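You operate a simulated robot arm through the tools that you are given. There is no shell and no other tool. Be economical: measure what you need, move in short steps, check, and stop when the job is done.

You run a simulated two-armed robot. Do the job below in one go: nothing can be reset, and whatever is moved stays where it is left.

Task
Wipe up the spill on the table top with the yellow cloth and put it back.

Only the result counts: the job must be done as asked and must still hold three seconds after the hand-in. Knocking over, shifting, dropping, spilling or breaking anything else fails it. Flat cloth is picked up by pressing the open fingertips on it (5 to 10 N) and closing them slowly along it; thin cloth reads only 2 to 8 mm in the jaws.

Robot
Two 7-joint arms with two-finger parallel grippers on one trunk, on a base that drives. Base frame: it is fixed to the floor where the robot stands at the start and does not move with it; the origin is under the middle of the robot, x ahead of it, y to its left, z up. Units: mm, degrees, N and s.
The left shoulder is at the start at [70, 134, 905], the right one opposite. Payload 1.57 kg a hand.
The TCP of each hand is the grasp point between the finger pads, 30 mm short of the fingertips. In the tool frame z runs along the fingers and y along their closing line. The gripper opens to 80 mm. The fingers are 17 mm wide and 12 mm thick; the gripper's body (40 by 82 mm) begins 80 mm behind the TCP.
Orientation is that of the tool frame in the base frame, as a unit quaternion [w, x, y, z]. With the fingers straight down and closing along the base's y, the tool's x points along the base's -x, its y along +y and its z along -z.

Tools
- The arms move only by the tool servo_tool. It takes "left_deltas", "right_deltas" or both (then of equal length, played together; a hand with none holds still); each is a list of rows, each a list of 7 numbers: the shift along the base's x, y, z in m, then the turn, a rotation vector about the base's x, y, z in degrees, then the opening in per cent of the stroke, from 0 (shut) to 100 (fully open). In form: [[tx, ty, tz, rx, ry, rz, fingers], ...]. A call has 1 to 12 rows; each row is the pose to reach, as a shift and turn from the pose commanded when the call began. A row lasts 0.2 s, in which the tool goes at most 50 mm and 8.6 degrees; a call with a longer step from one row to the next is refused whole, and so is a gripper value outside its range. Where a pose cannot be reached the arm comes as near as it can. A force on the tool above 40 N (or 10 N above the force at the start of the call, whichever is more), or a blocked arm, ends the call early, and 0.2 s more pass. Each finger travels about 153 mm/s and halts on what it meets, pressing with about 42 N; the grip force reading is that of the motor and also rises with nothing between the fingers. The clock runs only during rows and for 0.2 s after the last one: add rows that repeat a pose to give the fingers time. The reply holds the time, the measured pose of the TCP, the force on the tool along the base axes, the opening and the grip force, in the units named above and with some noise.
- Cameras (640 x 400 px; columns grow to the right, rows downward): "scene" is now at [140, -9.2, 1144.1]; the picture's right is [-0.08, -1.00, 0.00], its down [-0.48, 0.04, -0.87] and it looks along [0.87, -0.07, -0.48] (base axes); focal length 262 px, centre (320, 200). "left" rides on the left gripper at [72, 7, -122] in its tool frame; the picture's right is [-0.09, 1.00, 0.00], its down [-0.84, -0.08, -0.54] and it looks along [-0.54, -0.05, 0.84] (tool axes); focal length 238 px, centre (320, 200). "right" rides on the right gripper at [72, -7, -122] in its tool frame; the picture's right is [0.09, 1.00, 0.00], its down [-0.84, 0.08, -0.54] and it looks along [-0.54, 0.05, 0.84] (tool axes); focal length 238 px, centre (320, 200). There is no depth. A picture from a camera that has moved, and an enlarged one, comes with that camera's place and axes in the base frame and with its lens.
- capture(camera): a new picture of that camera. No time passes.
- lift_body(by): slides the trunk up (or, below 0, down) by that many mm; the arms and the scene camera ride with it, the base frame stays. It gives what a move gives, with no picture.
- roll_base(legs): drives the robot by 1 to 6 legs, each [ahead, left, turn to the left] in mm, mm and degrees, along the robot's own axes; the way and the turn of a leg run together, so that a leg with both is an arc; at most 1500 mm and 180 degrees a leg. The arms and the cameras ride along, it lands a little off, and it stops where it bumps. It gives what a move gives.
- head_to(pan, tilt): turns the head with the scene camera to pan (to the left, within 86 degrees either way) and tilt (down, from -29 to 69), counted from straight ahead of the robot. It gives what a move gives.
- enlarge(camera, box): a new picture of the part [left, top, right, bottom] of that camera's present view, enlarged. No time passes.
- finish_job(): hands the job in; it is judged then, once.

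Work in short steps. Places have to be worked out from the pictures, the camera data and where the tool is seen: move nearer, look again, correct. Check each grasp and each placing, and mend what went wrong. You have 120 turns and 100 pictures in all, those below and enlarged ones among them. Open the grippers and draw the arms clear of the work before you hand the job in, unless the task says otherwise; then end with one line.

The tools are called after "Emit:" by a JSON object that holds its "op" and its "data". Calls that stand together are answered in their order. servo_tool: Moves the arms, as the interface text tells. Its arguments: {"type":"object","properties":{"left_deltas":{"type":"array"},"right_deltas":{"type":"array"}},"required":[]} The other tools are called the same way: lift_body (by) slides the trunk up or down; roll_base (legs) drives the base; head_to (pan, tilt) turns the head that bears the scene camera; capture (camera) takes a picture; enlarge (camera, box) takes an enlarged picture of a part of a camera's view; finish_job () hands the job in.

At the start:

```text
time_s: 0.0
left_tool_pos: [504.6, 189.9, 1010.6]
left_tool_rot: [0.0, -0.002, 1.0, 0.0]
left_wrist_force: [-1.2, -0.3, 0.0]
left_opening: 80.1
left_grip_force: 0.0
right_tool_pos: [413.0, -169.8, 1001.4]
right_tool_rot: [0.0, 0.0, 1.0, 0.0]
right_wrist_force: [-0.9, 0.3, -1.2]
right_opening: 80.1
right_grip_force: 0.0
trunk travel left (down, up): [-479.0, 461.0]
robot x, y, heading: [-0.2, -2.5, -0.1]
head pan, tilt: [-4.6, 29.0]
```

scene: 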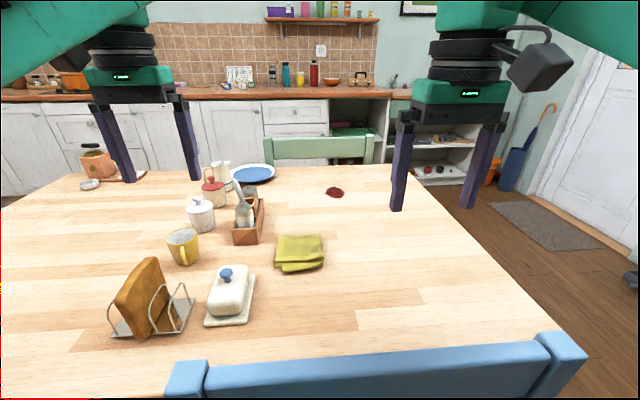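
right: 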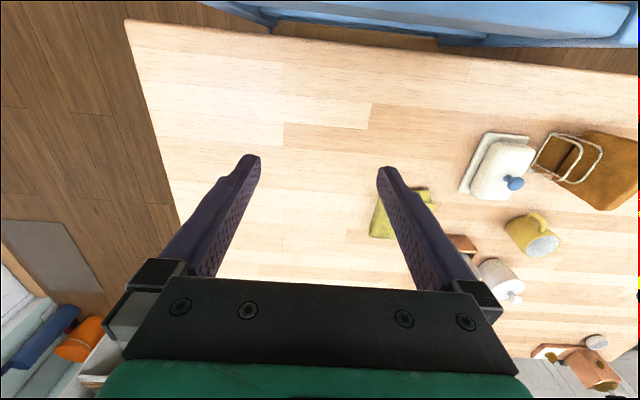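
left: 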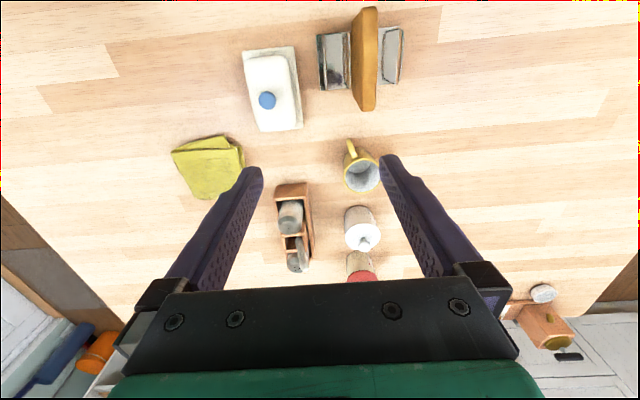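

The cloth seems to be near (657, 0) and the spill near (977, -131), which is beyond reach from here. I'll look at the details and the right side of the table to plan a drive.

Emit:
{"op": "enlarge", "data": {"camera": "scene", "box": [220, 160, 380, 300]}}

Emit:
{"op": "head_to", "data": {"pan": -40, "tilt": 50}}

Emit:
{"op": "capture", "data": {"camera": "scene"}}

```text
2.86 times, centred on (300, 230) of scene
camera zoom: at [140.0, -9.2, 1144.1], right [-0.08, -1.0, 0.0], down [-0.48, 0.04, -0.87], along [0.87, -0.07, -0.48], focal length 747 px, centre (377, 114)
```

zoom: 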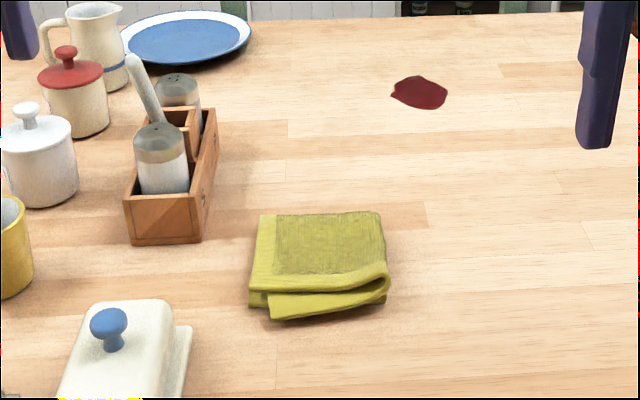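

```text
time_s: 1.0
left_tool_pos: [505.1, 190.8, 1011.1]
left_tool_rot: [0.0, 0.0, 1.0, -0.001]
left_wrist_force: [0.4, -0.6, 0.8]
left_opening: 79.7
left_grip_force: 0.0
right_tool_pos: [412.2, -169.8, 1002.5]
right_tool_rot: [-0.001, 0.0, 1.0, 0.0]
right_wrist_force: [0.2, 0.1, -0.5]
right_opening: 80.2
right_grip_force: 0.1
trunk travel left (down, up): [-479.0, 461.0]
robot x, y, heading: [-1.5, -0.2, -0.0]
head pan, tilt: [-40.0, 50.0]
```

```text
95 pictures are left
camera scene: at [108.6, -51.3, 1113.0], right [-0.64, -0.77, 0.0], down [-0.59, 0.49, -0.64], along [0.49, -0.41, -0.77], focal length 262 px, centre (320, 200)
```

scene: 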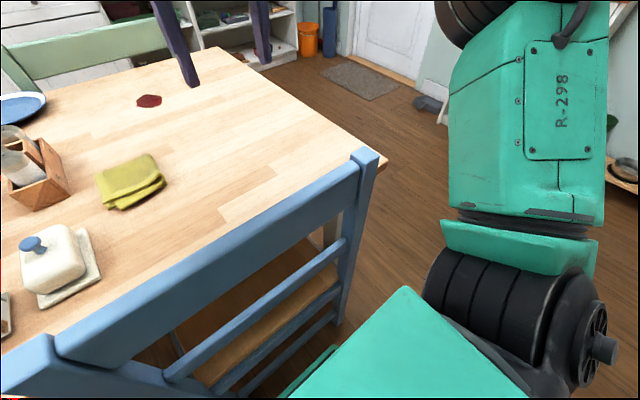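

The right side of the table looks free. I'll look straight down to see how far the robot's own base reaches forward, and check the floor to the right.

Emit:
{"op": "head_to", "data": {"pan": 0, "tilt": 69}}

Emit:
{"op": "capture", "data": {"camera": "scene"}}

Emit:
{"op": "head_to", "data": {"pan": -80, "tilt": 45}}

Emit:
{"op": "capture", "data": {"camera": "scene"}}

```text
time_s: 2.1
left_tool_pos: [505.7, 190.7, 1012.5]
left_tool_rot: [0.0, -0.001, 1.0, -0.001]
left_wrist_force: [0.6, 0.0, 0.2]
left_opening: 79.9
left_grip_force: 0.1
right_tool_pos: [413.2, -169.4, 1002.5]
right_tool_rot: [0.0, 0.0, 1.0, -0.001]
right_wrist_force: [-0.3, -0.2, 0.4]
right_opening: 79.9
right_grip_force: 0.0
trunk travel left (down, up): [-479.0, 461.0]
robot x, y, heading: [-0.0, 4.3, -0.1]
head pan, tilt: [0.0, 68.8]
```

```text
94 pictures are left
camera scene: at [105.4, -1.9, 1091.1], right [0.0, -1.0, 0.0], down [-0.93, 0.0, -0.36], along [0.36, 0.0, -0.93], focal length 262 px, centre (320, 200)
```

scene: 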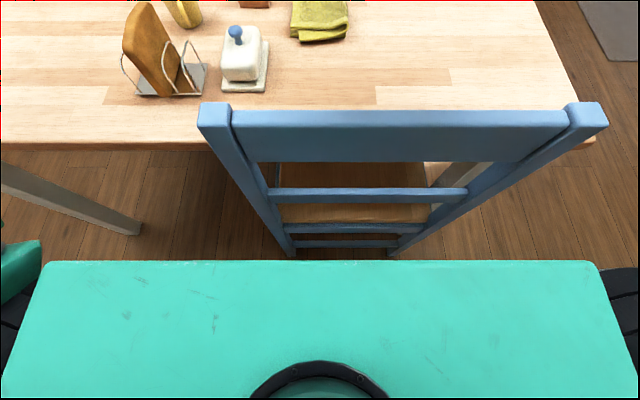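

```text
time_s: 3.6
left_tool_pos: [505.0, 190.7, 1012.1]
left_tool_rot: [0.0, -0.002, 1.0, 0.0]
left_wrist_force: [0.9, 0.1, 0.1]
left_opening: 80.1
left_grip_force: 0.1
right_tool_pos: [413.1, -169.2, 1002.1]
right_tool_rot: [0.0, 0.0, 1.0, -0.001]
right_wrist_force: [0.4, 0.2, 0.4]
right_opening: 79.9
right_grip_force: 0.0
trunk travel left (down, up): [-479.0, 461.0]
robot x, y, heading: [1.6, 1.9, 0.5]
head pan, tilt: [-80.0, 45.0]
```

```text
93 pictures are left
camera scene: at [63.7, -81.9, 1119.9], right [-0.98, -0.17, 0.0], down [-0.12, 0.7, -0.71], along [0.12, -0.7, -0.71], focal length 262 px, centre (320, 200)
```

scene: 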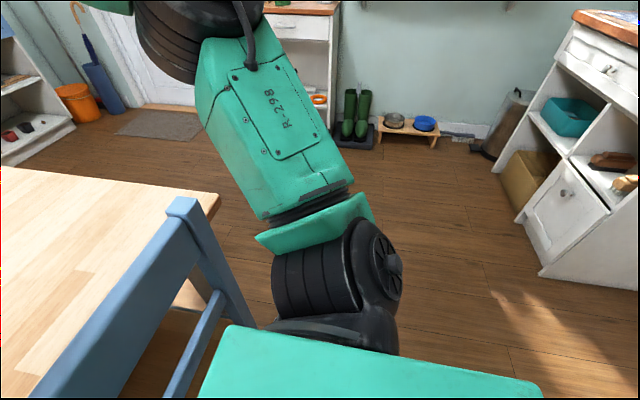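

Table spans x≈361–1160 with right edge y≈-490, and floor on the right is clear. I'll drive out and around to the right side, keeping a wide gap, and face the table.

Emit:
{"op": "roll_base", "data": {"legs": [[-80, 0, 0], [0, -1050, 0], [880, 0, 0], [0, 0, 90]]}}

Emit:
{"op": "head_to", "data": {"pan": 0, "tilt": 40}}

Emit:
{"op": "capture", "data": {"camera": "scene"}}

```text
time_s: 17.8
left_tool_pos: [620.2, -547.6, 1012.1]
left_tool_rot: [0.0, -0.707, 0.708, 0.0]
left_wrist_force: [-0.1, -0.3, 0.6]
left_opening: 79.9
left_grip_force: 0.1
right_tool_pos: [979.6, -639.6, 1002.3]
right_tool_rot: [-0.001, -0.706, 0.708, 0.0]
right_wrist_force: [-0.6, -0.7, 0.4]
right_opening: 80.0
right_grip_force: 0.0
trunk travel left (down, up): [-479.0, 461.0]
robot x, y, heading: [810.9, -1052.4, 89.7]
head pan, tilt: [-80.0, 45.0]
```

```text
time_s: 19.3
left_tool_pos: [620.1, -547.3, 1012.1]
left_tool_rot: [0.0, -0.706, 0.708, 0.0]
left_wrist_force: [0.3, 0.1, 0.5]
left_opening: 79.9
left_grip_force: 0.1
right_tool_pos: [979.6, -640.0, 1002.5]
right_tool_rot: [0.0, -0.706, 0.708, 0.0]
right_wrist_force: [0.0, 0.0, 0.3]
right_opening: 80.1
right_grip_force: 0.0
trunk travel left (down, up): [-479.0, 461.0]
robot x, y, heading: [809.4, -1053.9, 89.7]
head pan, tilt: [0.0, 40.0]
```

```text
92 pictures are left
camera scene: at [808.4, -919.6, 1127.2], right [1.0, 0.0, 0.0], down [0.0, -0.64, -0.77], along [0.0, 0.77, -0.64], focal length 262 px, centre (320, 200)
```

scene: 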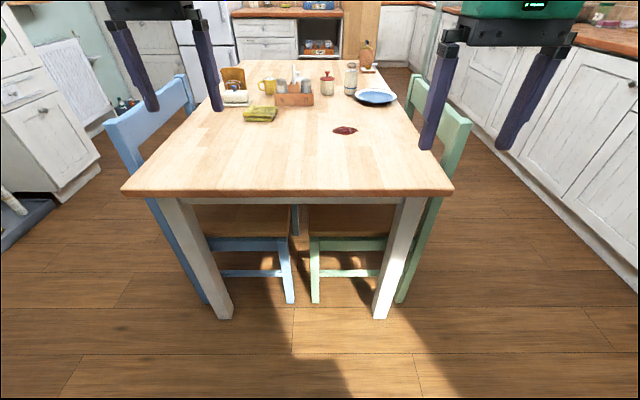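

Triangulating both views: table top is more like z≈758, cloth ≈(600, 0), spill ≈(886, -120), table right edge y≈-452. I'll move closer in stages and look down.

Emit:
{"op": "roll_base", "data": {"legs": [[280, 30, 0.3]]}}

Emit:
{"op": "head_to", "data": {"pan": 0, "tilt": 60}}

Emit:
{"op": "capture", "data": {"camera": "scene"}}

```text
time_s: 21.3
left_tool_pos: [587.8, -269.5, 1011.8]
left_tool_rot: [0.0, 0.708, -0.706, 0.001]
left_wrist_force: [0.3, -0.8, 0.0]
left_opening: 79.9
left_grip_force: 0.0
right_tool_pos: [948.4, -359.9, 1002.7]
right_tool_rot: [0.0, 0.707, -0.707, 0.0]
right_wrist_force: [-0.1, -0.1, 0.6]
right_opening: 80.3
right_grip_force: 0.0
trunk travel left (down, up): [-479.0, 461.0]
robot x, y, heading: [777.9, -773.9, 90.1]
head pan, tilt: [0.0, 40.0]
```

```text
time_s: 22.1
left_tool_pos: [587.4, -269.7, 1012.0]
left_tool_rot: [0.001, 0.709, -0.706, 0.0]
left_wrist_force: [-0.2, 0.4, -0.4]
left_opening: 79.9
left_grip_force: 0.1
right_tool_pos: [948.5, -359.8, 1001.6]
right_tool_rot: [0.0, 0.708, -0.706, 0.0]
right_wrist_force: [-0.1, 0.2, 0.9]
right_opening: 80.2
right_grip_force: 0.0
trunk travel left (down, up): [-479.0, 461.0]
robot x, y, heading: [777.9, -772.2, 89.9]
head pan, tilt: [0.0, 60.0]
```

```text
91 pictures are left
camera scene: at [778.0, -658.8, 1100.5], right [1.0, 0.0, 0.0], down [0.0, -0.87, -0.5], along [0.0, 0.5, -0.87], focal length 262 px, centre (320, 200)
```

scene: 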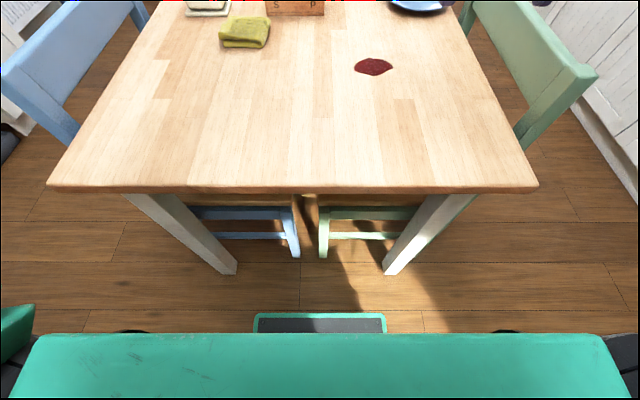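

Table edge sits at y≈-440; a small part of the base is visible ahead of the torso. I'll move ahead 130 mm, keeping margin, and look again.

Emit:
{"op": "roll_base", "data": {"legs": [[130, 0, 0]]}}

Emit:
{"op": "capture", "data": {"camera": "scene"}}

Emit:
{"op": "capture", "data": {"camera": "left"}}

```text
time_s: 23.4
left_tool_pos: [587.1, -140.2, 1012.0]
left_tool_rot: [0.0, 0.708, -0.706, 0.0]
left_wrist_force: [-0.9, -0.1, 0.2]
left_opening: 80.0
left_grip_force: 0.1
right_tool_pos: [946.9, -230.7, 1001.9]
right_tool_rot: [0.0, -0.707, 0.707, 0.001]
right_wrist_force: [0.8, 0.5, 1.0]
right_opening: 79.9
right_grip_force: 0.0
trunk travel left (down, up): [-479.0, 461.0]
robot x, y, heading: [782.7, -647.1, 89.7]
head pan, tilt: [0.0, 60.0]
```

```text
90 pictures are left
camera scene: at [778.0, -528.6, 1100.4], right [1.0, 0.0, 0.0], down [0.0, -0.87, -0.5], along [0.0, 0.5, -0.87], focal length 262 px, centre (320, 200)
```

scene: 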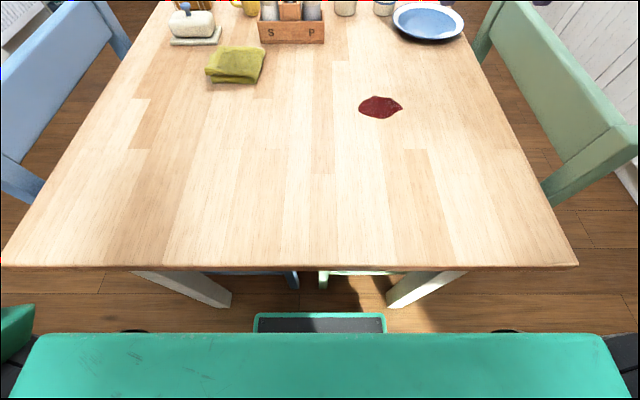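

```text
89 pictures are left
camera left: at [581.5, -211.5, 1134.1], right [-1.0, 0.09, 0.0], down [0.08, 0.84, 0.54], along [0.05, 0.54, -0.84], focal length 238 px, centre (320, 200)
```

left: 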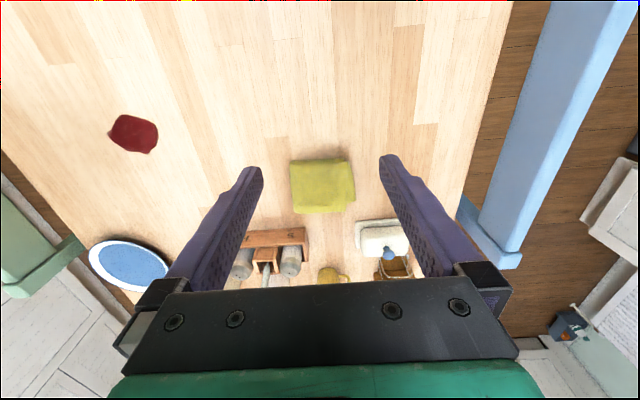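

The left camera puts the cloth at x≈540–650, y≈-52…52, with the torso about 90 mm short of the table. I'll bring the left hand over the cloth and look closely.

Emit:
{"op": "servo_tool", "data": {"left_deltas": [[0.002, 0.03, -0.03, 0, 0, 0, 100], [0.004, 0.06, -0.06, 0, 0, 0, 100], [0.006, 0.09, -0.09, 0, 0, 0, 100], [0.008, 0.12, -0.11, 0, 0, 0, 100], [0.008, 0.12, -0.12, 0, 0, 0, 100], [0.008, 0.12, -0.12, 0, 0, 0, 100]]}}

Emit:
{"op": "capture", "data": {"camera": "left"}}

Emit:
{"op": "enlarge", "data": {"camera": "scene", "box": [160, 0, 320, 100]}}

```text
time_s: 24.8
left_tool_pos: [586.7, -69.0, 905.3]
left_tool_rot: [-0.001, 0.708, -0.706, 0.001]
left_wrist_force: [-0.1, 0.9, 0.8]
left_opening: 80.1
left_grip_force: 0.1
left hand out of reach, approached as far as the arm can: row 2, 3, 4, 5, 6
right_tool_pos: [948.8, -230.8, 1002.9]
right_tool_rot: [-0.001, 0.708, -0.707, 0.0]
right_wrist_force: [0.8, 0.6, 0.3]
right_opening: 80.0
right_grip_force: 0.1
trunk travel left (down, up): [-479.0, 461.0]
robot x, y, heading: [779.4, -644.4, 89.8]
head pan, tilt: [0.0, 60.0]
```

```text
88 pictures are left
camera left: at [581.8, -141.0, 1026.4], right [-1.0, 0.09, 0.0], down [0.07, 0.84, 0.54], along [0.05, 0.54, -0.84], focal length 238 px, centre (320, 200)
```

left: 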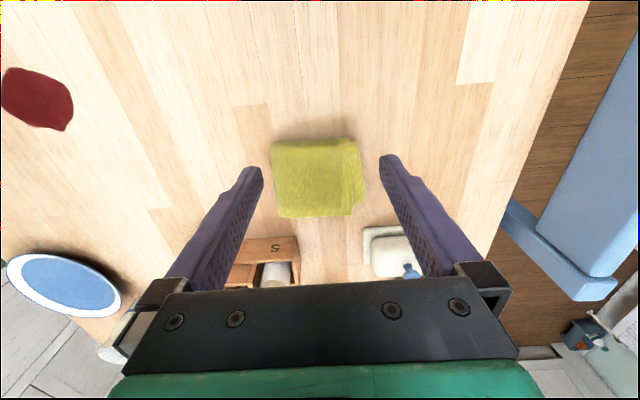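

```text
4.00 times, centred on (240, 50) of scene
camera zoom: at [777.7, -529.8, 1100.6], right [1.0, 0.0, 0.0], down [0.0, -0.87, -0.5], along [0.0, 0.5, -0.87], focal length 1046 px, centre (640, 800)
```

zoom: 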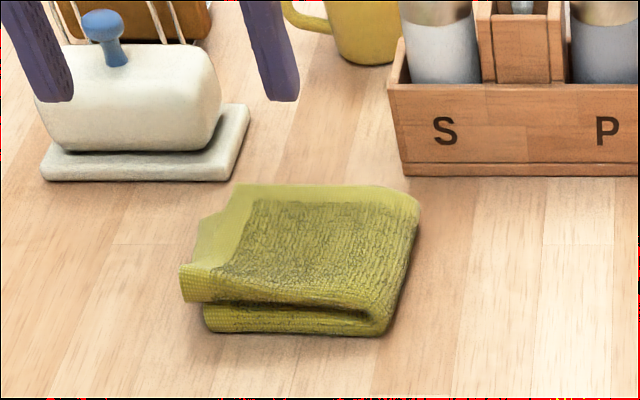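

The arm reaches its limit at y≈-69. I'll raise/retract the hand a little, then shift the base 80 mm left and 40 mm ahead to gain reach.

Emit:
{"op": "servo_tool", "data": {"left_deltas": [[0, -0.04, 0.03, 0, 0, 0, 100], [0, -0.08, 0.06, 0, 0, 0, 100], [0, -0.12, 0.09, 0, 0, 0, 100], [0, -0.12, 0.09, 0, 0, 0, 100]]}}

Emit:
{"op": "roll_base", "data": {"legs": [[0, 80, 0], [40, 0, 0.2]]}}

Emit:
{"op": "capture", "data": {"camera": "scene"}}

```text
time_s: 25.8
left_tool_pos: [588.6, -187.3, 993.1]
left_tool_rot: [0.001, 0.708, -0.706, 0.0]
left_wrist_force: [-0.5, 0.2, 0.9]
left_opening: 80.1
left_grip_force: 0.1
right_tool_pos: [948.4, -229.1, 1002.6]
right_tool_rot: [0.0, -0.707, 0.707, 0.0]
right_wrist_force: [0.2, 0.1, -0.3]
right_opening: 80.0
right_grip_force: 0.1
trunk travel left (down, up): [-479.0, 461.0]
robot x, y, heading: [777.9, -643.3, 89.8]
head pan, tilt: [0.0, 60.0]
```

```text
time_s: 27.3
left_tool_pos: [507.3, -148.9, 992.2]
left_tool_rot: [0.0, 0.709, -0.705, 0.0]
left_wrist_force: [-0.3, 0.1, -1.0]
left_opening: 79.8
left_grip_force: 0.0
right_tool_pos: [867.1, -189.7, 1002.0]
right_tool_rot: [-0.001, 0.709, -0.705, -0.001]
right_wrist_force: [0.2, -0.1, 0.2]
right_opening: 80.0
right_grip_force: 0.2
trunk travel left (down, up): [-479.0, 461.0]
robot x, y, heading: [699.6, -604.9, 90.0]
head pan, tilt: [0.0, 60.0]
```

```text
86 pictures are left
camera scene: at [698.0, -489.1, 1100.5], right [1.0, 0.0, 0.0], down [0.0, -0.87, -0.5], along [0.0, 0.5, -0.87], focal length 262 px, centre (320, 200)
```

scene: 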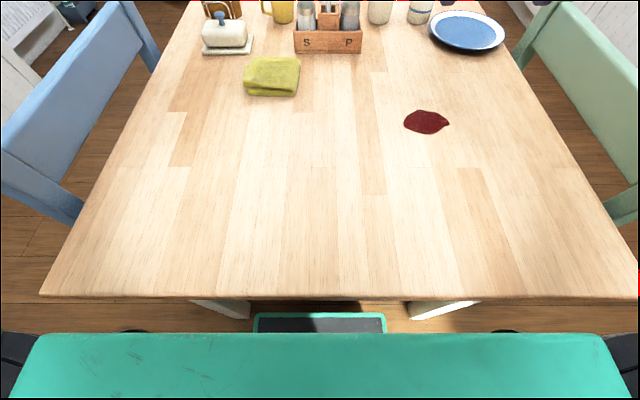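

Now over-the-cloth reach should be fine. Moving the left hand to about (597, -12, 850).

Emit:
{"op": "servo_tool", "data": {"left_deltas": [[0.03, 0.02, 0, 0, 0, 0, 100], [0.06, 0.04, -0.02, 0, 0, 0, 100], [0.09, 0.07, -0.05, 0, 0, 0, 100], [0.09, 0.1, -0.085, 0, 0, 0, 100], [0.09, 0.125, -0.115, 0, 0, 0, 100], [0.09, 0.137, -0.142, 0, 0, 0, 100], [0.09, 0.137, -0.142, 0, 0, 0, 100]]}}

Emit:
{"op": "capture", "data": {"camera": "left"}}

Emit:
{"op": "enlarge", "data": {"camera": "scene", "box": [190, 20, 350, 120]}}

```text
refused: row 3 steps farther than a row can; nothing moved
```

```text
85 pictures are left
camera left: at [500.7, -220.8, 1115.9], right [-1.0, 0.09, 0.0], down [0.07, 0.84, 0.54], along [0.05, 0.54, -0.84], focal length 238 px, centre (320, 200)
```

left: 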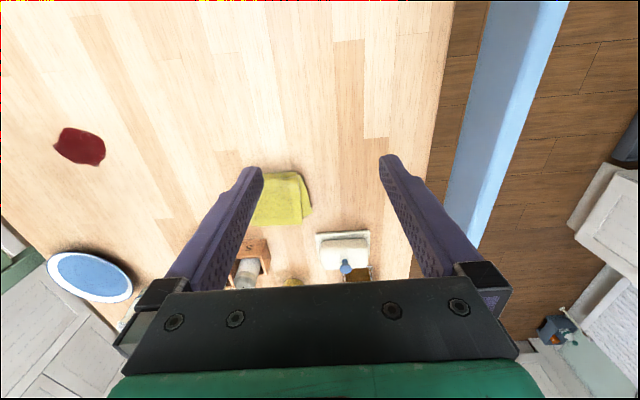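

```text
4.00 times, centred on (270, 70) of scene
camera zoom: at [698.0, -489.1, 1100.5], right [1.0, 0.0, 0.0], down [0.0, -0.87, -0.5], along [0.0, 0.5, -0.87], focal length 1046 px, centre (520, 720)
```

zoom: 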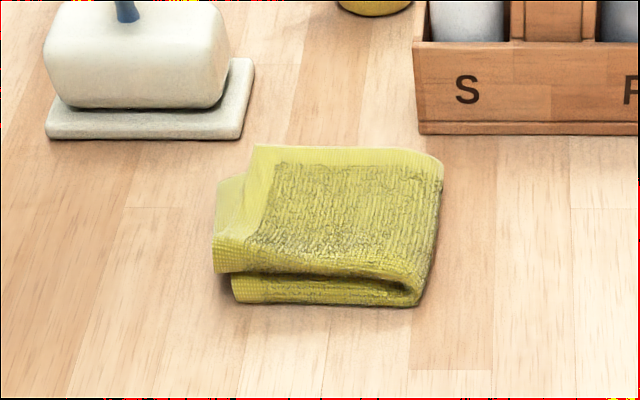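

One step was too long; I'll resend with smaller steps.

Emit:
{"op": "servo_tool", "data": {"left_deltas": [[0.03, 0.02, 0, 0, 0, 0, 100], [0.06, 0.04, -0.02, 0, 0, 0, 100], [0.09, 0.06, -0.04, 0, 0, 0, 100], [0.09, 0.085, -0.07, 0, 0, 0, 100], [0.09, 0.11, -0.1, 0, 0, 0, 100], [0.09, 0.137, -0.125, 0, 0, 0, 100], [0.09, 0.137, -0.142, 0, 0, 0, 100], [0.09, 0.137, -0.142, 0, 0, 0, 100]]}}

Emit:
{"op": "capture", "data": {"camera": "left"}}

Emit:
{"op": "capture", "data": {"camera": "scene"}}

```text
time_s: 29.1
left_tool_pos: [594.4, -16.4, 851.1]
left_tool_rot: [-0.001, 0.709, -0.705, 0.0]
left_wrist_force: [-0.4, -0.1, 0.6]
left_opening: 80.1
left_grip_force: 0.0
left hand out of reach, approached as far as the arm can: row 6, 7, 8
right_tool_pos: [866.5, -191.7, 1000.8]
right_tool_rot: [0.0, 0.709, -0.706, -0.001]
right_wrist_force: [-0.2, -0.2, -0.9]
right_opening: 79.9
right_grip_force: 0.1
trunk travel left (down, up): [-479.0, 461.0]
robot x, y, heading: [695.5, -603.3, 90.3]
head pan, tilt: [0.0, 60.0]
```

```text
83 pictures are left
camera left: at [588.5, -89.5, 973.6], right [-1.0, 0.09, 0.0], down [0.07, 0.84, 0.54], along [0.05, 0.54, -0.84], focal length 238 px, centre (320, 200)
```

left: 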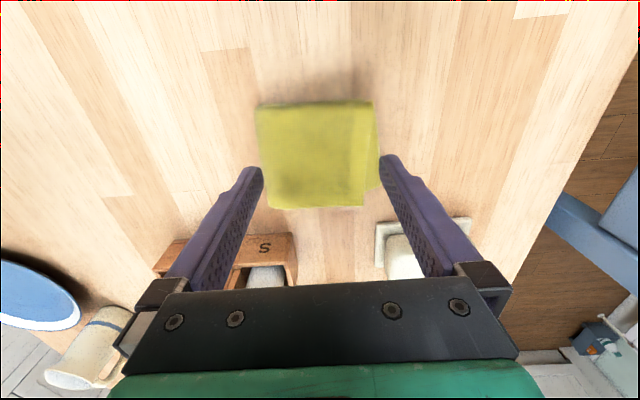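

```text
82 pictures are left
camera scene: at [697.5, -489.0, 1100.4], right [1.0, 0.0, 0.0], down [0.0, -0.87, -0.5], along [0.0, 0.5, -0.87], focal length 262 px, centre (320, 200)
```

scene: 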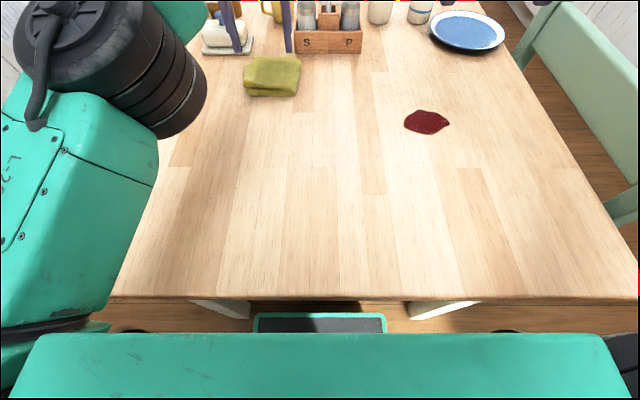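

Cloth spans about x 545–650, y -54…46; tips are above it. I'll narrow the opening somewhat and descend to near-contact, then press gently.

Emit:
{"op": "servo_tool", "data": {"left_deltas": [[0.003, 0, -0.015, 0, 0, 0, 75], [0.003, 0, -0.03, 0, 0, 0, 75], [0.003, 0, -0.035, 0, 0, 0, 75], [0.003, 0, -0.04, 0, 0, 0, 75], [0.003, 0, -0.045, 0, 0, 0, 75]]}}

Emit:
{"op": "capture", "data": {"camera": "left"}}

Emit:
{"op": "enlarge", "data": {"camera": "scene", "box": [190, 20, 350, 120]}}

```text
time_s: 30.3
left_tool_pos: [598.5, -15.9, 806.4]
left_tool_rot: [0.001, 0.709, -0.705, 0.001]
left_wrist_force: [0.1, -0.7, -0.9]
left_opening: 60.1
left_grip_force: 0.0
right_tool_pos: [866.7, -191.0, 1002.2]
right_tool_rot: [0.0, 0.709, -0.706, 0.0]
right_wrist_force: [-0.7, -0.1, 0.7]
right_opening: 80.3
right_grip_force: 0.1
trunk travel left (down, up): [-479.0, 461.0]
robot x, y, heading: [698.7, -602.3, 90.2]
head pan, tilt: [0.0, 60.0]
```

```text
81 pictures are left
camera left: at [592.1, -88.1, 929.0], right [-1.0, 0.09, 0.0], down [0.07, 0.84, 0.54], along [0.05, 0.54, -0.84], focal length 238 px, centre (320, 200)
```

left: 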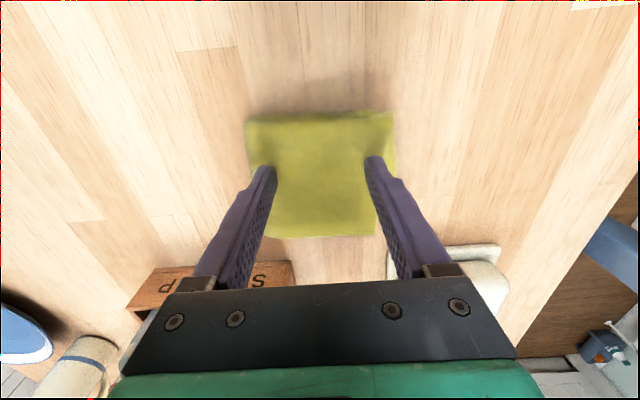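

```text
4.00 times, centred on (270, 70) of scene
camera zoom: at [698.2, -489.0, 1100.4], right [1.0, 0.0, 0.0], down [0.0, -0.87, -0.5], along [0.0, 0.5, -0.87], focal length 1046 px, centre (520, 720)
```

zoom: 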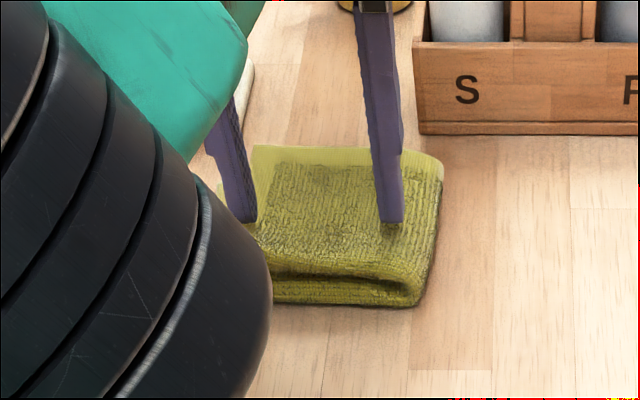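

Tips are at z≈776, at the cloth's surface. Pressing down in 2 mm steps.

Emit:
{"op": "servo_tool", "data": {"left_deltas": [[0, 0, -0.002, 0, 0, 0, 75], [0, 0, -0.004, 0, 0, 0, 75], [0, 0, -0.006, 0, 0, 0, 75], [0, 0, -0.008, 0, 0, 0, 75]]}}

```text
time_s: 31.3
left_tool_pos: [597.5, -17.4, 798.0]
left_tool_rot: [0.0, 0.709, -0.705, 0.001]
left_wrist_force: [0.4, -0.4, 0.9]
left_opening: 59.7
left_grip_force: 0.1
left hand out of reach, approached as far as the arm can: row 2, 3
right_tool_pos: [866.7, -191.2, 1002.5]
right_tool_rot: [0.0, 0.709, -0.705, 0.0]
right_wrist_force: [0.6, 0.3, 0.0]
right_opening: 79.9
right_grip_force: 0.1
trunk travel left (down, up): [-479.0, 461.0]
robot x, y, heading: [697.9, -607.4, 90.3]
head pan, tilt: [0.0, 60.0]
```

No force yet; continuing down.

Emit:
{"op": "servo_tool", "data": {"left_deltas": [[0, -0.002, -0.003, 0, 0, 0, 75], [0, -0.002, -0.006, 0, 0, 0, 75], [0, -0.002, -0.008, 0, 0, 0, 75]]}}

```text
time_s: 32.1
left_tool_pos: [598.9, -20.3, 791.6]
left_tool_rot: [-0.002, 0.709, -0.705, -0.002]
left_wrist_force: [0.4, 2.8, 8.2]
left_opening: 58.8
left_grip_force: 0.1
right_tool_pos: [867.5, -191.0, 1001.4]
right_tool_rot: [0.0, 0.709, -0.705, -0.001]
right_wrist_force: [0.0, 0.5, -0.7]
right_opening: 80.2
right_grip_force: 0.0
trunk travel left (down, up): [-479.0, 461.0]
robot x, y, heading: [696.7, -603.4, 90.0]
head pan, tilt: [0.0, 60.0]
```

Contact at 8 N. Closing slowly along the cloth while holding height.

Emit:
{"op": "servo_tool", "data": {"left_deltas": [[0, 0, 0, 0, 0, 0, 69], [0, 0, 0, 0, 0, 0, 62], [0, 0, 0, 0, 0, 0, 55], [0, 0, 0, 0, 0, 0, 48], [0, 0, 0, 0, 0, 0, 41], [0, 0, 0, 0, 0, 0, 34], [0, 0, 0, 0, 0, 0, 27], [0, 0, 0, 0, 0, 0, 20], [0, 0, 0, 0, 0, 0, 13], [0, 0, 0, 0, 0, 0, 6], [0, 0, 0, 0, 0, 0, 0], [0, 0, 0, 0, 0, 0, 0]]}}

Emit:
{"op": "capture", "data": {"camera": "left"}}

Emit:
{"op": "enlarge", "data": {"camera": "scene", "box": [190, 20, 350, 120]}}

```text
time_s: 34.7
left_tool_pos: [597.5, -20.9, 791.2]
left_tool_rot: [-0.001, 0.709, -0.705, -0.001]
left_wrist_force: [-0.3, 1.0, 10.9]
left_opening: 14.2
left_grip_force: 30.4
right_tool_pos: [867.4, -192.6, 1002.5]
right_tool_rot: [-0.001, 0.709, -0.705, -0.002]
right_wrist_force: [0.0, 0.0, 0.9]
right_opening: 79.9
right_grip_force: 0.1
trunk travel left (down, up): [-479.0, 461.0]
robot x, y, heading: [700.3, -604.8, 90.3]
head pan, tilt: [0.0, 60.0]
```

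```text
79 pictures are left
camera left: at [591.9, -93.2, 913.9], right [-1.0, 0.09, 0.0], down [0.07, 0.84, 0.54], along [0.05, 0.54, -0.84], focal length 238 px, centre (320, 200)
```

left: 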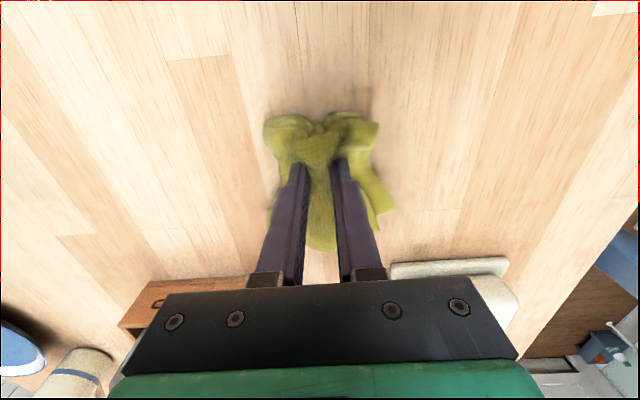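

```text
4.00 times, centred on (270, 70) of scene
camera zoom: at [698.3, -490.8, 1100.7], right [1.0, 0.0, 0.0], down [0.0, -0.87, -0.5], along [0.0, 0.5, -0.87], focal length 1046 px, centre (520, 720)
```

zoom: 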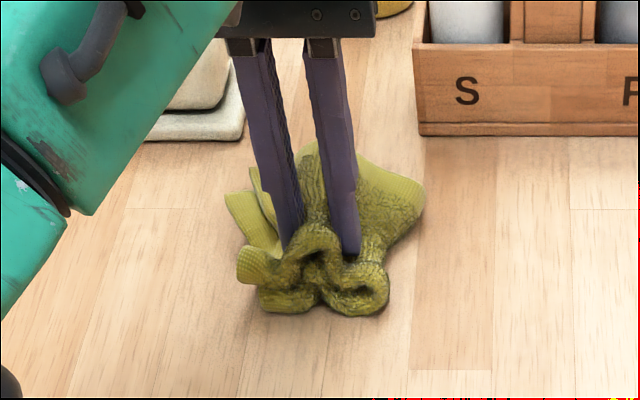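

A good bunch, 14 mm in the jaws with all layers gathered. Lifting and checking.

Emit:
{"op": "servo_tool", "data": {"left_deltas": [[0, 0, 0.01, 0, 0, 0, 0], [0, -0.005, 0.025, 0, 0, 0, 0], [0, -0.01, 0.045, 0, 0, 0, 0], [0, -0.02, 0.065, 0, 0, 0, 0], [0, -0.03, 0.085, 0, 0, 0, 0]]}}

Emit:
{"op": "capture", "data": {"camera": "scene"}}

Emit:
{"op": "capture", "data": {"camera": "left"}}

```text
time_s: 35.9
left_tool_pos: [598.9, -49.2, 876.5]
left_tool_rot: [0.0, 0.709, -0.706, -0.001]
left_wrist_force: [-0.4, 0.2, -0.4]
left_opening: 14.3
left_grip_force: 30.2
right_tool_pos: [867.3, -190.8, 1002.3]
right_tool_rot: [0.0, 0.709, -0.705, -0.001]
right_wrist_force: [-0.1, 0.2, 0.4]
right_opening: 80.0
right_grip_force: 0.0
trunk travel left (down, up): [-479.0, 461.0]
robot x, y, heading: [697.1, -607.0, 90.2]
head pan, tilt: [0.0, 60.0]
```

```text
77 pictures are left
camera scene: at [698.1, -489.7, 1100.5], right [1.0, 0.0, 0.0], down [0.0, -0.87, -0.5], along [0.0, 0.5, -0.87], focal length 262 px, centre (320, 200)
```

scene: 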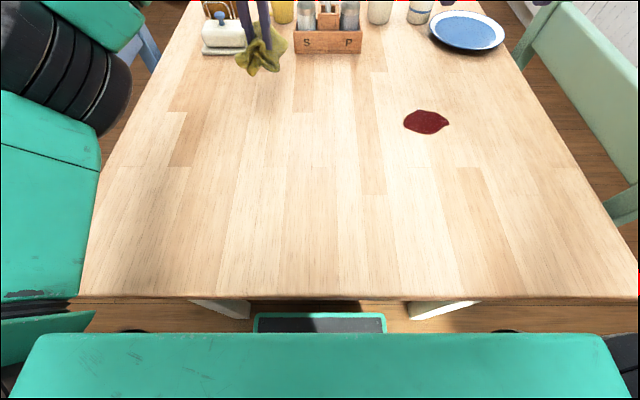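

```text
76 pictures are left
camera left: at [592.0, -122.0, 998.5], right [-1.0, 0.09, 0.0], down [0.07, 0.84, 0.54], along [0.05, 0.54, -0.84], focal length 238 px, centre (320, 200)
```

left: 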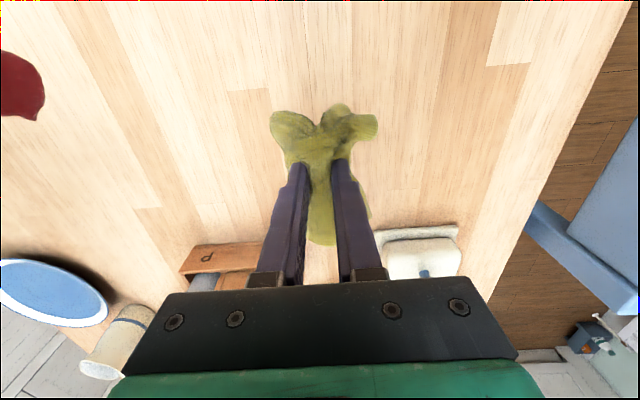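

The cloth is held clear. Spill spans x≈850–931, y≈-161…-95. I'll retract the left hand a bit and move the right hand out of the way, then shift the base back 80 mm to the right.

Emit:
{"op": "servo_tool", "data": {"left_deltas": [[0, -0.03, 0.01, 0, 0, 0, 0], [0, -0.06, 0.02, 0, 0, 0, 0], [0, -0.09, 0.03, 0, 0, 0, 0], [0, -0.1, 0.03, 0, 0, 0, 0], [0, -0.1, 0.03, 0, 0, 0, 0]], "right_deltas": [[0.03, -0.03, 0, 0, 0, 0, 100], [0.06, -0.06, 0, 0, 0, 0, 100], [0.09, -0.09, 0, 0, 0, 0, 100], [0.12, -0.12, 0, 0, 0, 0, 100], [0.14, -0.15, 0, 0, 0, 0, 100]]}}

Emit:
{"op": "roll_base", "data": {"legs": [[0, -80, 0]]}}

Emit:
{"op": "capture", "data": {"camera": "scene"}}

```text
time_s: 37.1
left_tool_pos: [598.2, -149.7, 906.2]
left_tool_rot: [0.0, 0.709, -0.705, 0.0]
left_wrist_force: [-0.4, 0.1, -0.7]
left_opening: 14.2
left_grip_force: 30.9
right_tool_pos: [955.5, -283.0, 966.9]
right_tool_rot: [-0.001, 0.709, -0.705, 0.0]
right_wrist_force: [0.7, -0.1, -0.5]
right_opening: 79.9
right_grip_force: 0.0
right hand out of reach, approached as far as the arm can: row 3, 4, 5
trunk travel left (down, up): [-479.0, 461.0]
robot x, y, heading: [695.4, -602.1, 90.2]
head pan, tilt: [0.0, 60.0]
```

```text
time_s: 38.2
left_tool_pos: [678.8, -149.7, 905.3]
left_tool_rot: [0.0, 0.709, -0.705, -0.001]
left_wrist_force: [-0.1, 0.0, -0.1]
left_opening: 14.0
left_grip_force: 30.7
right_tool_pos: [1036.6, -280.6, 966.6]
right_tool_rot: [0.0, 0.709, -0.705, -0.001]
right_wrist_force: [0.2, -0.5, -0.2]
right_opening: 80.3
right_grip_force: 0.0
trunk travel left (down, up): [-479.0, 461.0]
robot x, y, heading: [778.2, -605.4, 90.2]
head pan, tilt: [0.0, 60.0]
```

```text
75 pictures are left
camera scene: at [778.8, -488.8, 1100.4], right [1.0, 0.0, 0.0], down [0.0, -0.87, -0.5], along [0.0, 0.5, -0.87], focal length 262 px, centre (320, 200)
```

scene: 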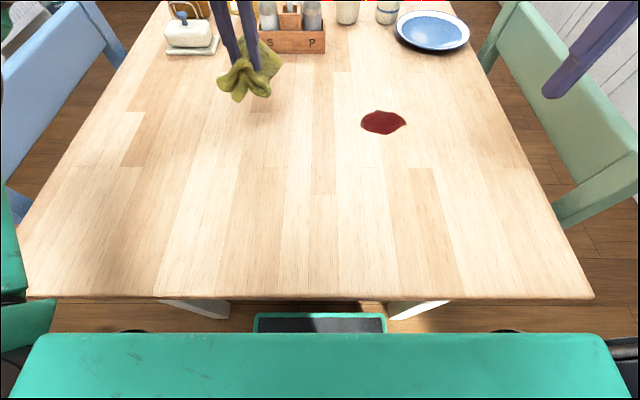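

Spill centre confirmed at about (892, -128). Moving the cloth over it.

Emit:
{"op": "servo_tool", "data": {"left_deltas": [[0.04, 0, 0, 0, 0, 0, 0], [0.08, 0.005, 0, 0, 0, 0, 0], [0.12, 0.01, 0, 0, 0, 0, 0], [0.16, 0.015, 0, 0, 0, 0, 0], [0.2, 0.02, 0, 0, 0, 0, 0], [0.212, 0.02, -0.015, 0, 0, 0, 0], [0.212, 0.02, -0.04, 0, 0, 0, 0], [0.212, 0.02, -0.06, 0, 0, 0, 0]]}}

Emit:
{"op": "capture", "data": {"camera": "scene"}}

Emit:
{"op": "capture", "data": {"camera": "left"}}

```text
time_s: 40.0
left_tool_pos: [889.7, -128.2, 845.7]
left_tool_rot: [0.0, 0.71, -0.704, 0.0]
left_wrist_force: [1.2, 0.1, -0.9]
left_opening: 14.2
left_grip_force: 30.1
right_tool_pos: [1035.1, -280.7, 965.6]
right_tool_rot: [0.0, 0.709, -0.706, 0.0]
right_wrist_force: [0.8, 0.8, 0.2]
right_opening: 79.9
right_grip_force: 0.0
trunk travel left (down, up): [-479.0, 461.0]
robot x, y, heading: [777.6, -603.3, 90.5]
head pan, tilt: [0.0, 60.0]
```

```text
74 pictures are left
camera scene: at [778.2, -488.6, 1100.4], right [1.0, 0.0, 0.0], down [0.0, -0.87, -0.5], along [0.0, 0.5, -0.87], focal length 262 px, centre (320, 200)
```

scene: 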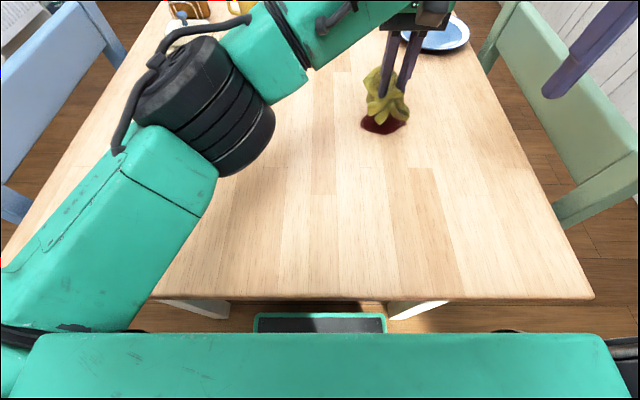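

```text
73 pictures are left
camera left: at [883.8, -200.9, 967.5], right [-1.0, 0.09, 0.0], down [0.07, 0.84, 0.54], along [0.05, 0.54, -0.84], focal length 238 px, centre (320, 200)
```

left: 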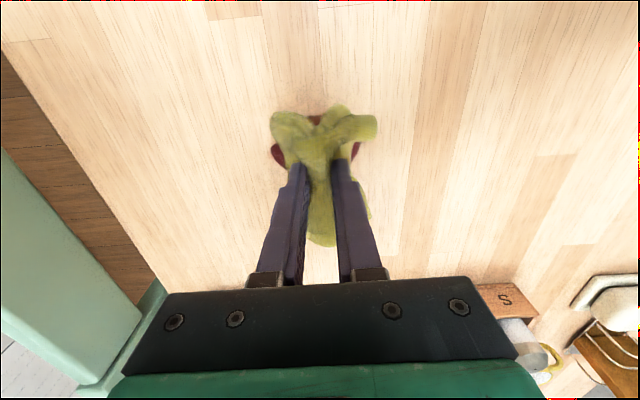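

Cloth is over the spill. Lowering until it presses lightly.

Emit:
{"op": "servo_tool", "data": {"left_deltas": [[0, 0, -0.015, 0, 0, 0, 0], [0, 0, -0.03, 0, 0, 0, 0], [0, 0, -0.038, 0, 0, 0, 0], [0, 0, -0.044, 0, 0, 0, 0], [0, 0, -0.048, 0, 0, 0, 0]]}}

```text
time_s: 41.2
left_tool_pos: [890.3, -129.0, 796.8]
left_tool_rot: [0.0, 0.71, -0.705, 0.001]
left_wrist_force: [-1.2, -0.5, 1.9]
left_opening: 14.2
left_grip_force: 30.3
right_tool_pos: [1035.9, -280.8, 967.8]
right_tool_rot: [0.0, 0.709, -0.705, -0.001]
right_wrist_force: [0.5, -0.6, 0.0]
right_opening: 79.8
right_grip_force: 0.1
trunk travel left (down, up): [-479.0, 461.0]
robot x, y, heading: [778.6, -604.8, 90.2]
head pan, tilt: [0.0, 60.0]
```

Light contact (≈2 N). Pressing 5 mm more.

Emit:
{"op": "servo_tool", "data": {"left_deltas": [[0, 0, -0.002, 0, 0, 0, 0], [0, 0, -0.004, 0, 0, 0, 0], [0, 0, -0.005, 0, 0, 0, 0]]}}

```text
time_s: 42.0
left_tool_pos: [890.2, -129.9, 792.8]
left_tool_rot: [-0.001, 0.71, -0.705, 0.001]
left_wrist_force: [0.8, 2.2, 10.1]
left_opening: 14.2
left_grip_force: 30.7
right_tool_pos: [1034.8, -282.3, 967.9]
right_tool_rot: [0.0, 0.709, -0.705, 0.0]
right_wrist_force: [-0.3, -0.8, 0.2]
right_opening: 79.9
right_grip_force: 0.0
trunk travel left (down, up): [-479.0, 461.0]
robot x, y, heading: [782.7, -601.1, 90.1]
head pan, tilt: [0.0, 60.0]
```

10 N press. Wiping with back-and-forth strokes along x over the spill.

Emit:
{"op": "servo_tool", "data": {"left_deltas": [[0.025, 0, 0, 0, 0, 0, 0], [0.05, 0, 0, 0, 0, 0, 0], [0.025, 0, 0, 0, 0, 0, 0], [0, 0, 0, 0, 0, 0, 0], [-0.025, 0, 0, 0, 0, 0, 0], [-0.05, 0, 0, 0, 0, 0, 0], [-0.05, 0.02, 0, 0, 0, 0, 0], [-0.025, 0.025, 0, 0, 0, 0, 0], [0, 0.025, 0, 0, 0, 0, 0], [0.025, 0.025, 0, 0, 0, 0, 0], [0.05, 0.025, 0, 0, 0, 0, 0], [0.05, 0.025, 0, 0, 0, 0, 0]]}}

Emit:
{"op": "capture", "data": {"camera": "left"}}

```text
time_s: 44.2
left_tool_pos: [896.4, -104.9, 790.3]
left_tool_rot: [-0.004, 0.711, -0.703, -0.009]
left_wrist_force: [-8.1, -4.9, 22.6]
left_opening: 14.3
left_grip_force: 30.4
left hand out of reach, approached as far as the arm can: row 2, 10, 11
right_tool_pos: [1034.3, -282.4, 969.0]
right_tool_rot: [-0.001, 0.709, -0.705, -0.001]
right_wrist_force: [0.6, 0.2, -0.3]
right_opening: 80.1
right_grip_force: 0.0
trunk travel left (down, up): [-479.0, 461.0]
robot x, y, heading: [775.3, -607.0, 90.7]
head pan, tilt: [0.0, 60.0]
stopped in row 11 (left hand): the force on the tool passed its limit (the readings are from after the stop); the commanded pose is now the measured one
```

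```text
72 pictures are left
camera left: at [891.6, -181.0, 912.0], right [-1.0, 0.08, 0.01], down [0.07, 0.83, 0.56], along [0.04, 0.56, -0.83], focal length 238 px, centre (320, 200)
```

left: 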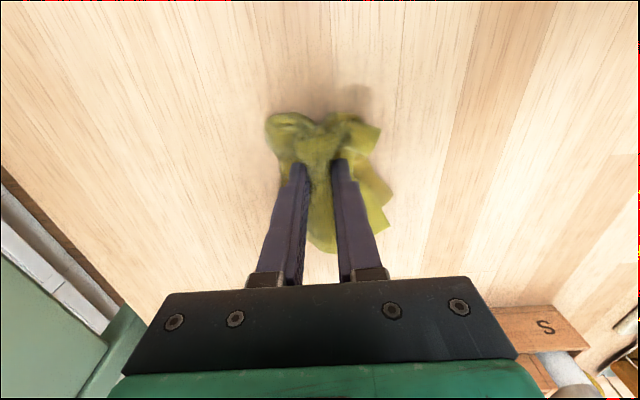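

Force rose when the arm hit its reach limit to the right. Lifting clear to look at what is left.

Emit:
{"op": "servo_tool", "data": {"left_deltas": [[0, 0, 0.01, 0, 0, 0, 0], [-0.01, 0.01, 0.035, 0, 0, 0, 0], [-0.04, 0.01, 0.06, 0, 0, 0, 0], [-0.08, 0.01, 0.08, 0, 0, 0, 0], [-0.12, 0.01, 0.08, 0, 0, 0, 0]]}}

Emit:
{"op": "capture", "data": {"camera": "scene"}}

```text
time_s: 45.4
left_tool_pos: [776.1, -94.9, 868.7]
left_tool_rot: [-0.004, 0.711, -0.703, -0.006]
left_wrist_force: [0.8, -0.5, -0.4]
left_opening: 14.4
left_grip_force: 29.9
left hand out of reach, approached as far as the arm can: row 2
right_tool_pos: [1032.7, -280.5, 968.0]
right_tool_rot: [-0.001, 0.708, -0.706, 0.001]
right_wrist_force: [0.4, 0.1, 0.2]
right_opening: 80.0
right_grip_force: 0.2
trunk travel left (down, up): [-479.0, 461.0]
robot x, y, heading: [776.5, -600.0, 90.5]
head pan, tilt: [0.0, 60.0]
```

```text
71 pictures are left
camera scene: at [776.1, -488.4, 1100.4], right [1.0, 0.01, 0.0], down [0.01, -0.87, -0.5], along [0.0, 0.5, -0.87], focal length 262 px, centre (320, 200)
```

scene: 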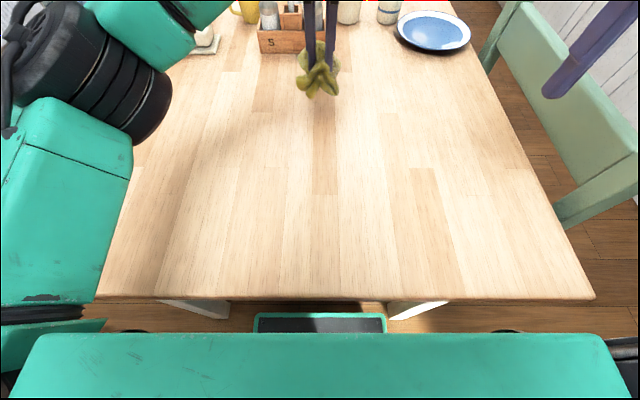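

The spill looks gone. I'll zoom to check for residue.

Emit:
{"op": "enlarge", "data": {"camera": "scene", "box": [300, 60, 460, 160]}}

```text
4.00 times, centred on (380, 110) of scene
camera zoom: at [776.1, -488.4, 1100.4], right [1.0, 0.01, 0.0], down [0.01, -0.87, -0.5], along [0.0, 0.5, -0.87], focal length 1046 px, centre (80, 560)
```

zoom: 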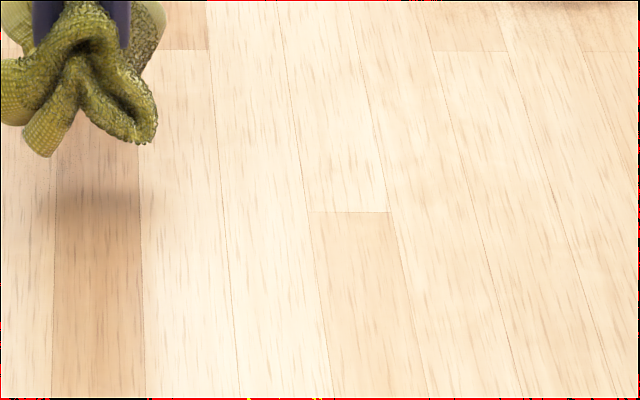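

Clean. Now I'll retract the hand and shift the base back left 80 mm for the return.

Emit:
{"op": "servo_tool", "data": {"left_deltas": [[-0.03, -0.02, 0.01, 0, 0, 0, 0], [-0.06, -0.04, 0.02, 0, 0, 0, 0], [-0.09, -0.055, 0.03, 0, 0, 0, 0], [-0.098, -0.055, 0.03, 0, 0, 0, 0]]}}

Emit:
{"op": "roll_base", "data": {"legs": [[0, 80, -0.2]]}}

Emit:
{"op": "capture", "data": {"camera": "scene"}}

```text
time_s: 46.4
left_tool_pos: [680.6, -149.5, 897.1]
left_tool_rot: [-0.003, 0.71, -0.704, -0.006]
left_wrist_force: [-0.4, -0.6, -0.8]
left_opening: 14.0
left_grip_force: 30.7
right_tool_pos: [1035.3, -281.1, 966.0]
right_tool_rot: [0.0, 0.709, -0.706, -0.001]
right_wrist_force: [-0.1, 0.7, 0.3]
right_opening: 79.8
right_grip_force: 0.0
trunk travel left (down, up): [-479.0, 461.0]
robot x, y, heading: [780.3, -601.4, 90.0]
head pan, tilt: [0.0, 60.0]
```

```text
time_s: 47.5
left_tool_pos: [601.6, -149.9, 897.0]
left_tool_rot: [-0.003, 0.709, -0.705, -0.007]
left_wrist_force: [0.2, 0.2, -0.7]
left_opening: 14.1
left_grip_force: 30.9
right_tool_pos: [955.8, -280.4, 966.8]
right_tool_rot: [-0.001, 0.708, -0.707, 0.0]
right_wrist_force: [-1.3, 0.5, 0.2]
right_opening: 80.0
right_grip_force: 0.1
trunk travel left (down, up): [-479.0, 461.0]
robot x, y, heading: [703.9, -601.7, 90.0]
head pan, tilt: [0.0, 60.0]
```

```text
69 pictures are left
camera scene: at [697.9, -488.9, 1100.4], right [1.0, 0.0, 0.0], down [0.0, -0.87, -0.5], along [0.0, 0.5, -0.87], focal length 262 px, centre (320, 200)
```

scene: 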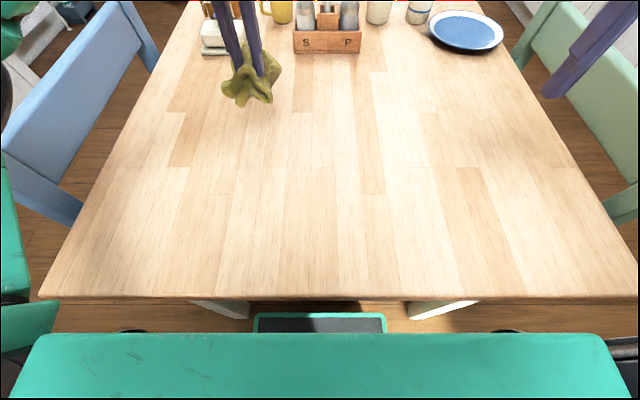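

Camera matches the earlier stance exactly. Moving back over the original spot, then lowering.

Emit:
{"op": "servo_tool", "data": {"left_deltas": [[-0.003, 0.04, 0, 0, 0, 0, 0], [-0.003, 0.08, -0.01, 0, 0, 0, 0], [-0.003, 0.11, -0.025, 0, 0, 0, 0], [-0.003, 0.129, -0.045, 0, 0, 0, 0], [-0.003, 0.129, -0.065, 0, 0, 0, 0], [-0.003, 0.129, -0.085, 0, 0, 0, 0], [-0.003, 0.129, -0.095, 0, 0, 0, 0], [-0.003, 0.129, -0.101, 0, 0, 0, 0]]}}

Emit:
{"op": "capture", "data": {"camera": "left"}}

```text
time_s: 49.3
left_tool_pos: [599.0, -20.5, 796.0]
left_tool_rot: [-0.004, 0.71, -0.705, -0.007]
left_wrist_force: [-0.2, 0.2, 3.0]
left_opening: 14.0
left_grip_force: 30.9
right_tool_pos: [956.6, -281.6, 967.8]
right_tool_rot: [-0.001, 0.708, -0.707, 0.0]
right_wrist_force: [-0.8, 0.2, -0.3]
right_opening: 79.8
right_grip_force: 0.0
trunk travel left (down, up): [-479.0, 461.0]
robot x, y, heading: [699.2, -599.9, 90.1]
head pan, tilt: [0.0, 60.0]
```

```text
68 pictures are left
camera left: at [593.7, -95.3, 917.8], right [-1.0, 0.09, 0.01], down [0.08, 0.83, 0.55], along [0.04, 0.55, -0.83], focal length 238 px, centre (320, 200)
```

left: 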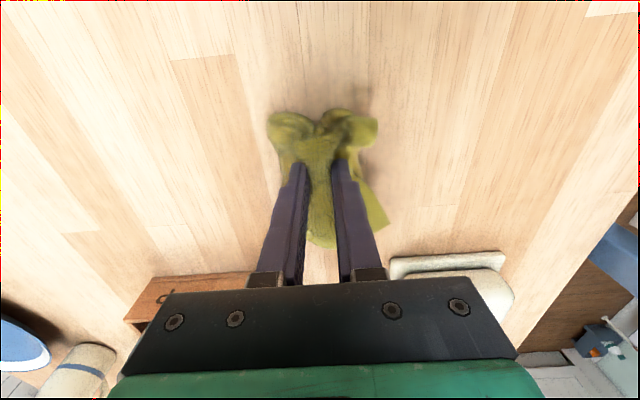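

Cloth is at its former spot with light contact. Opening slowly, then lifting straight up.

Emit:
{"op": "servo_tool", "data": {"left_deltas": [[0, 0, -0.002, 0, 0, 0, 10], [0, 0, -0.002, 0, 0, 0, 20], [0, 0, -0.002, 0, 0, 0, 30], [0, 0, -0.002, 0, 0, 0, 40], [0, 0, -0.002, 0, 0, 0, 50], [0, 0, -0.002, 0, 0, 0, 60], [0, 0, -0.002, 0, 0, 0, 65], [0, 0, 0.005, 0, 0, 0, 65], [0, 0, 0.015, 0, 0, 0, 65], [0, 0, 0.03, 0, 0, 0, 65], [0, 0, 0.05, 0, 0, 0, 65], [0, -0.01, 0.07, 0, 0, 0, 65]]}}

Emit:
{"op": "capture", "data": {"camera": "left"}}

Emit:
{"op": "capture", "data": {"camera": "scene"}}

```text
time_s: 51.9
left_tool_pos: [598.8, -31.3, 866.2]
left_tool_rot: [-0.003, 0.709, -0.705, -0.007]
left_wrist_force: [1.0, 0.0, 0.4]
left_opening: 52.0
left_grip_force: 0.1
right_tool_pos: [955.7, -283.3, 966.8]
right_tool_rot: [-0.001, 0.708, -0.706, -0.001]
right_wrist_force: [-0.8, 0.4, -0.1]
right_opening: 80.0
right_grip_force: 0.0
trunk travel left (down, up): [-479.0, 461.0]
robot x, y, heading: [702.6, -604.1, 90.3]
head pan, tilt: [0.0, 60.0]
```

```text
67 pictures are left
camera left: at [592.5, -105.6, 988.1], right [-1.0, 0.09, 0.01], down [0.08, 0.83, 0.55], along [0.04, 0.55, -0.83], focal length 238 px, centre (320, 200)
```

left: 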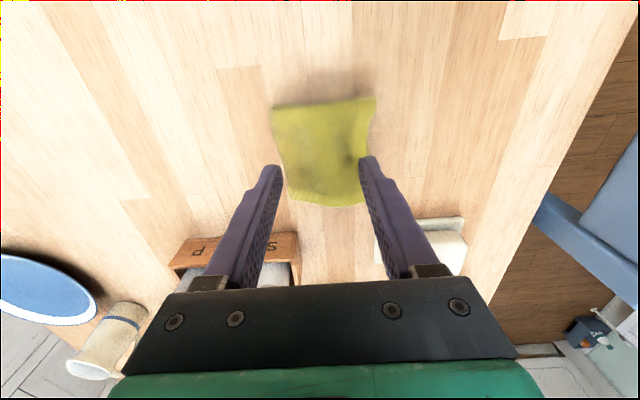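

```text
66 pictures are left
camera scene: at [698.1, -489.6, 1100.5], right [1.0, 0.0, 0.0], down [0.0, -0.87, -0.5], along [0.0, 0.5, -0.87], focal length 262 px, centre (320, 200)
```

scene: 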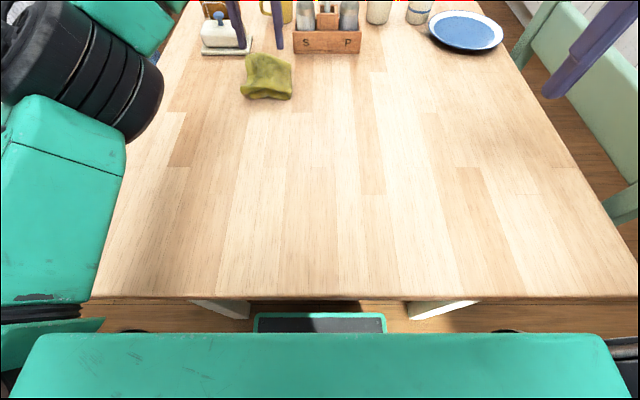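

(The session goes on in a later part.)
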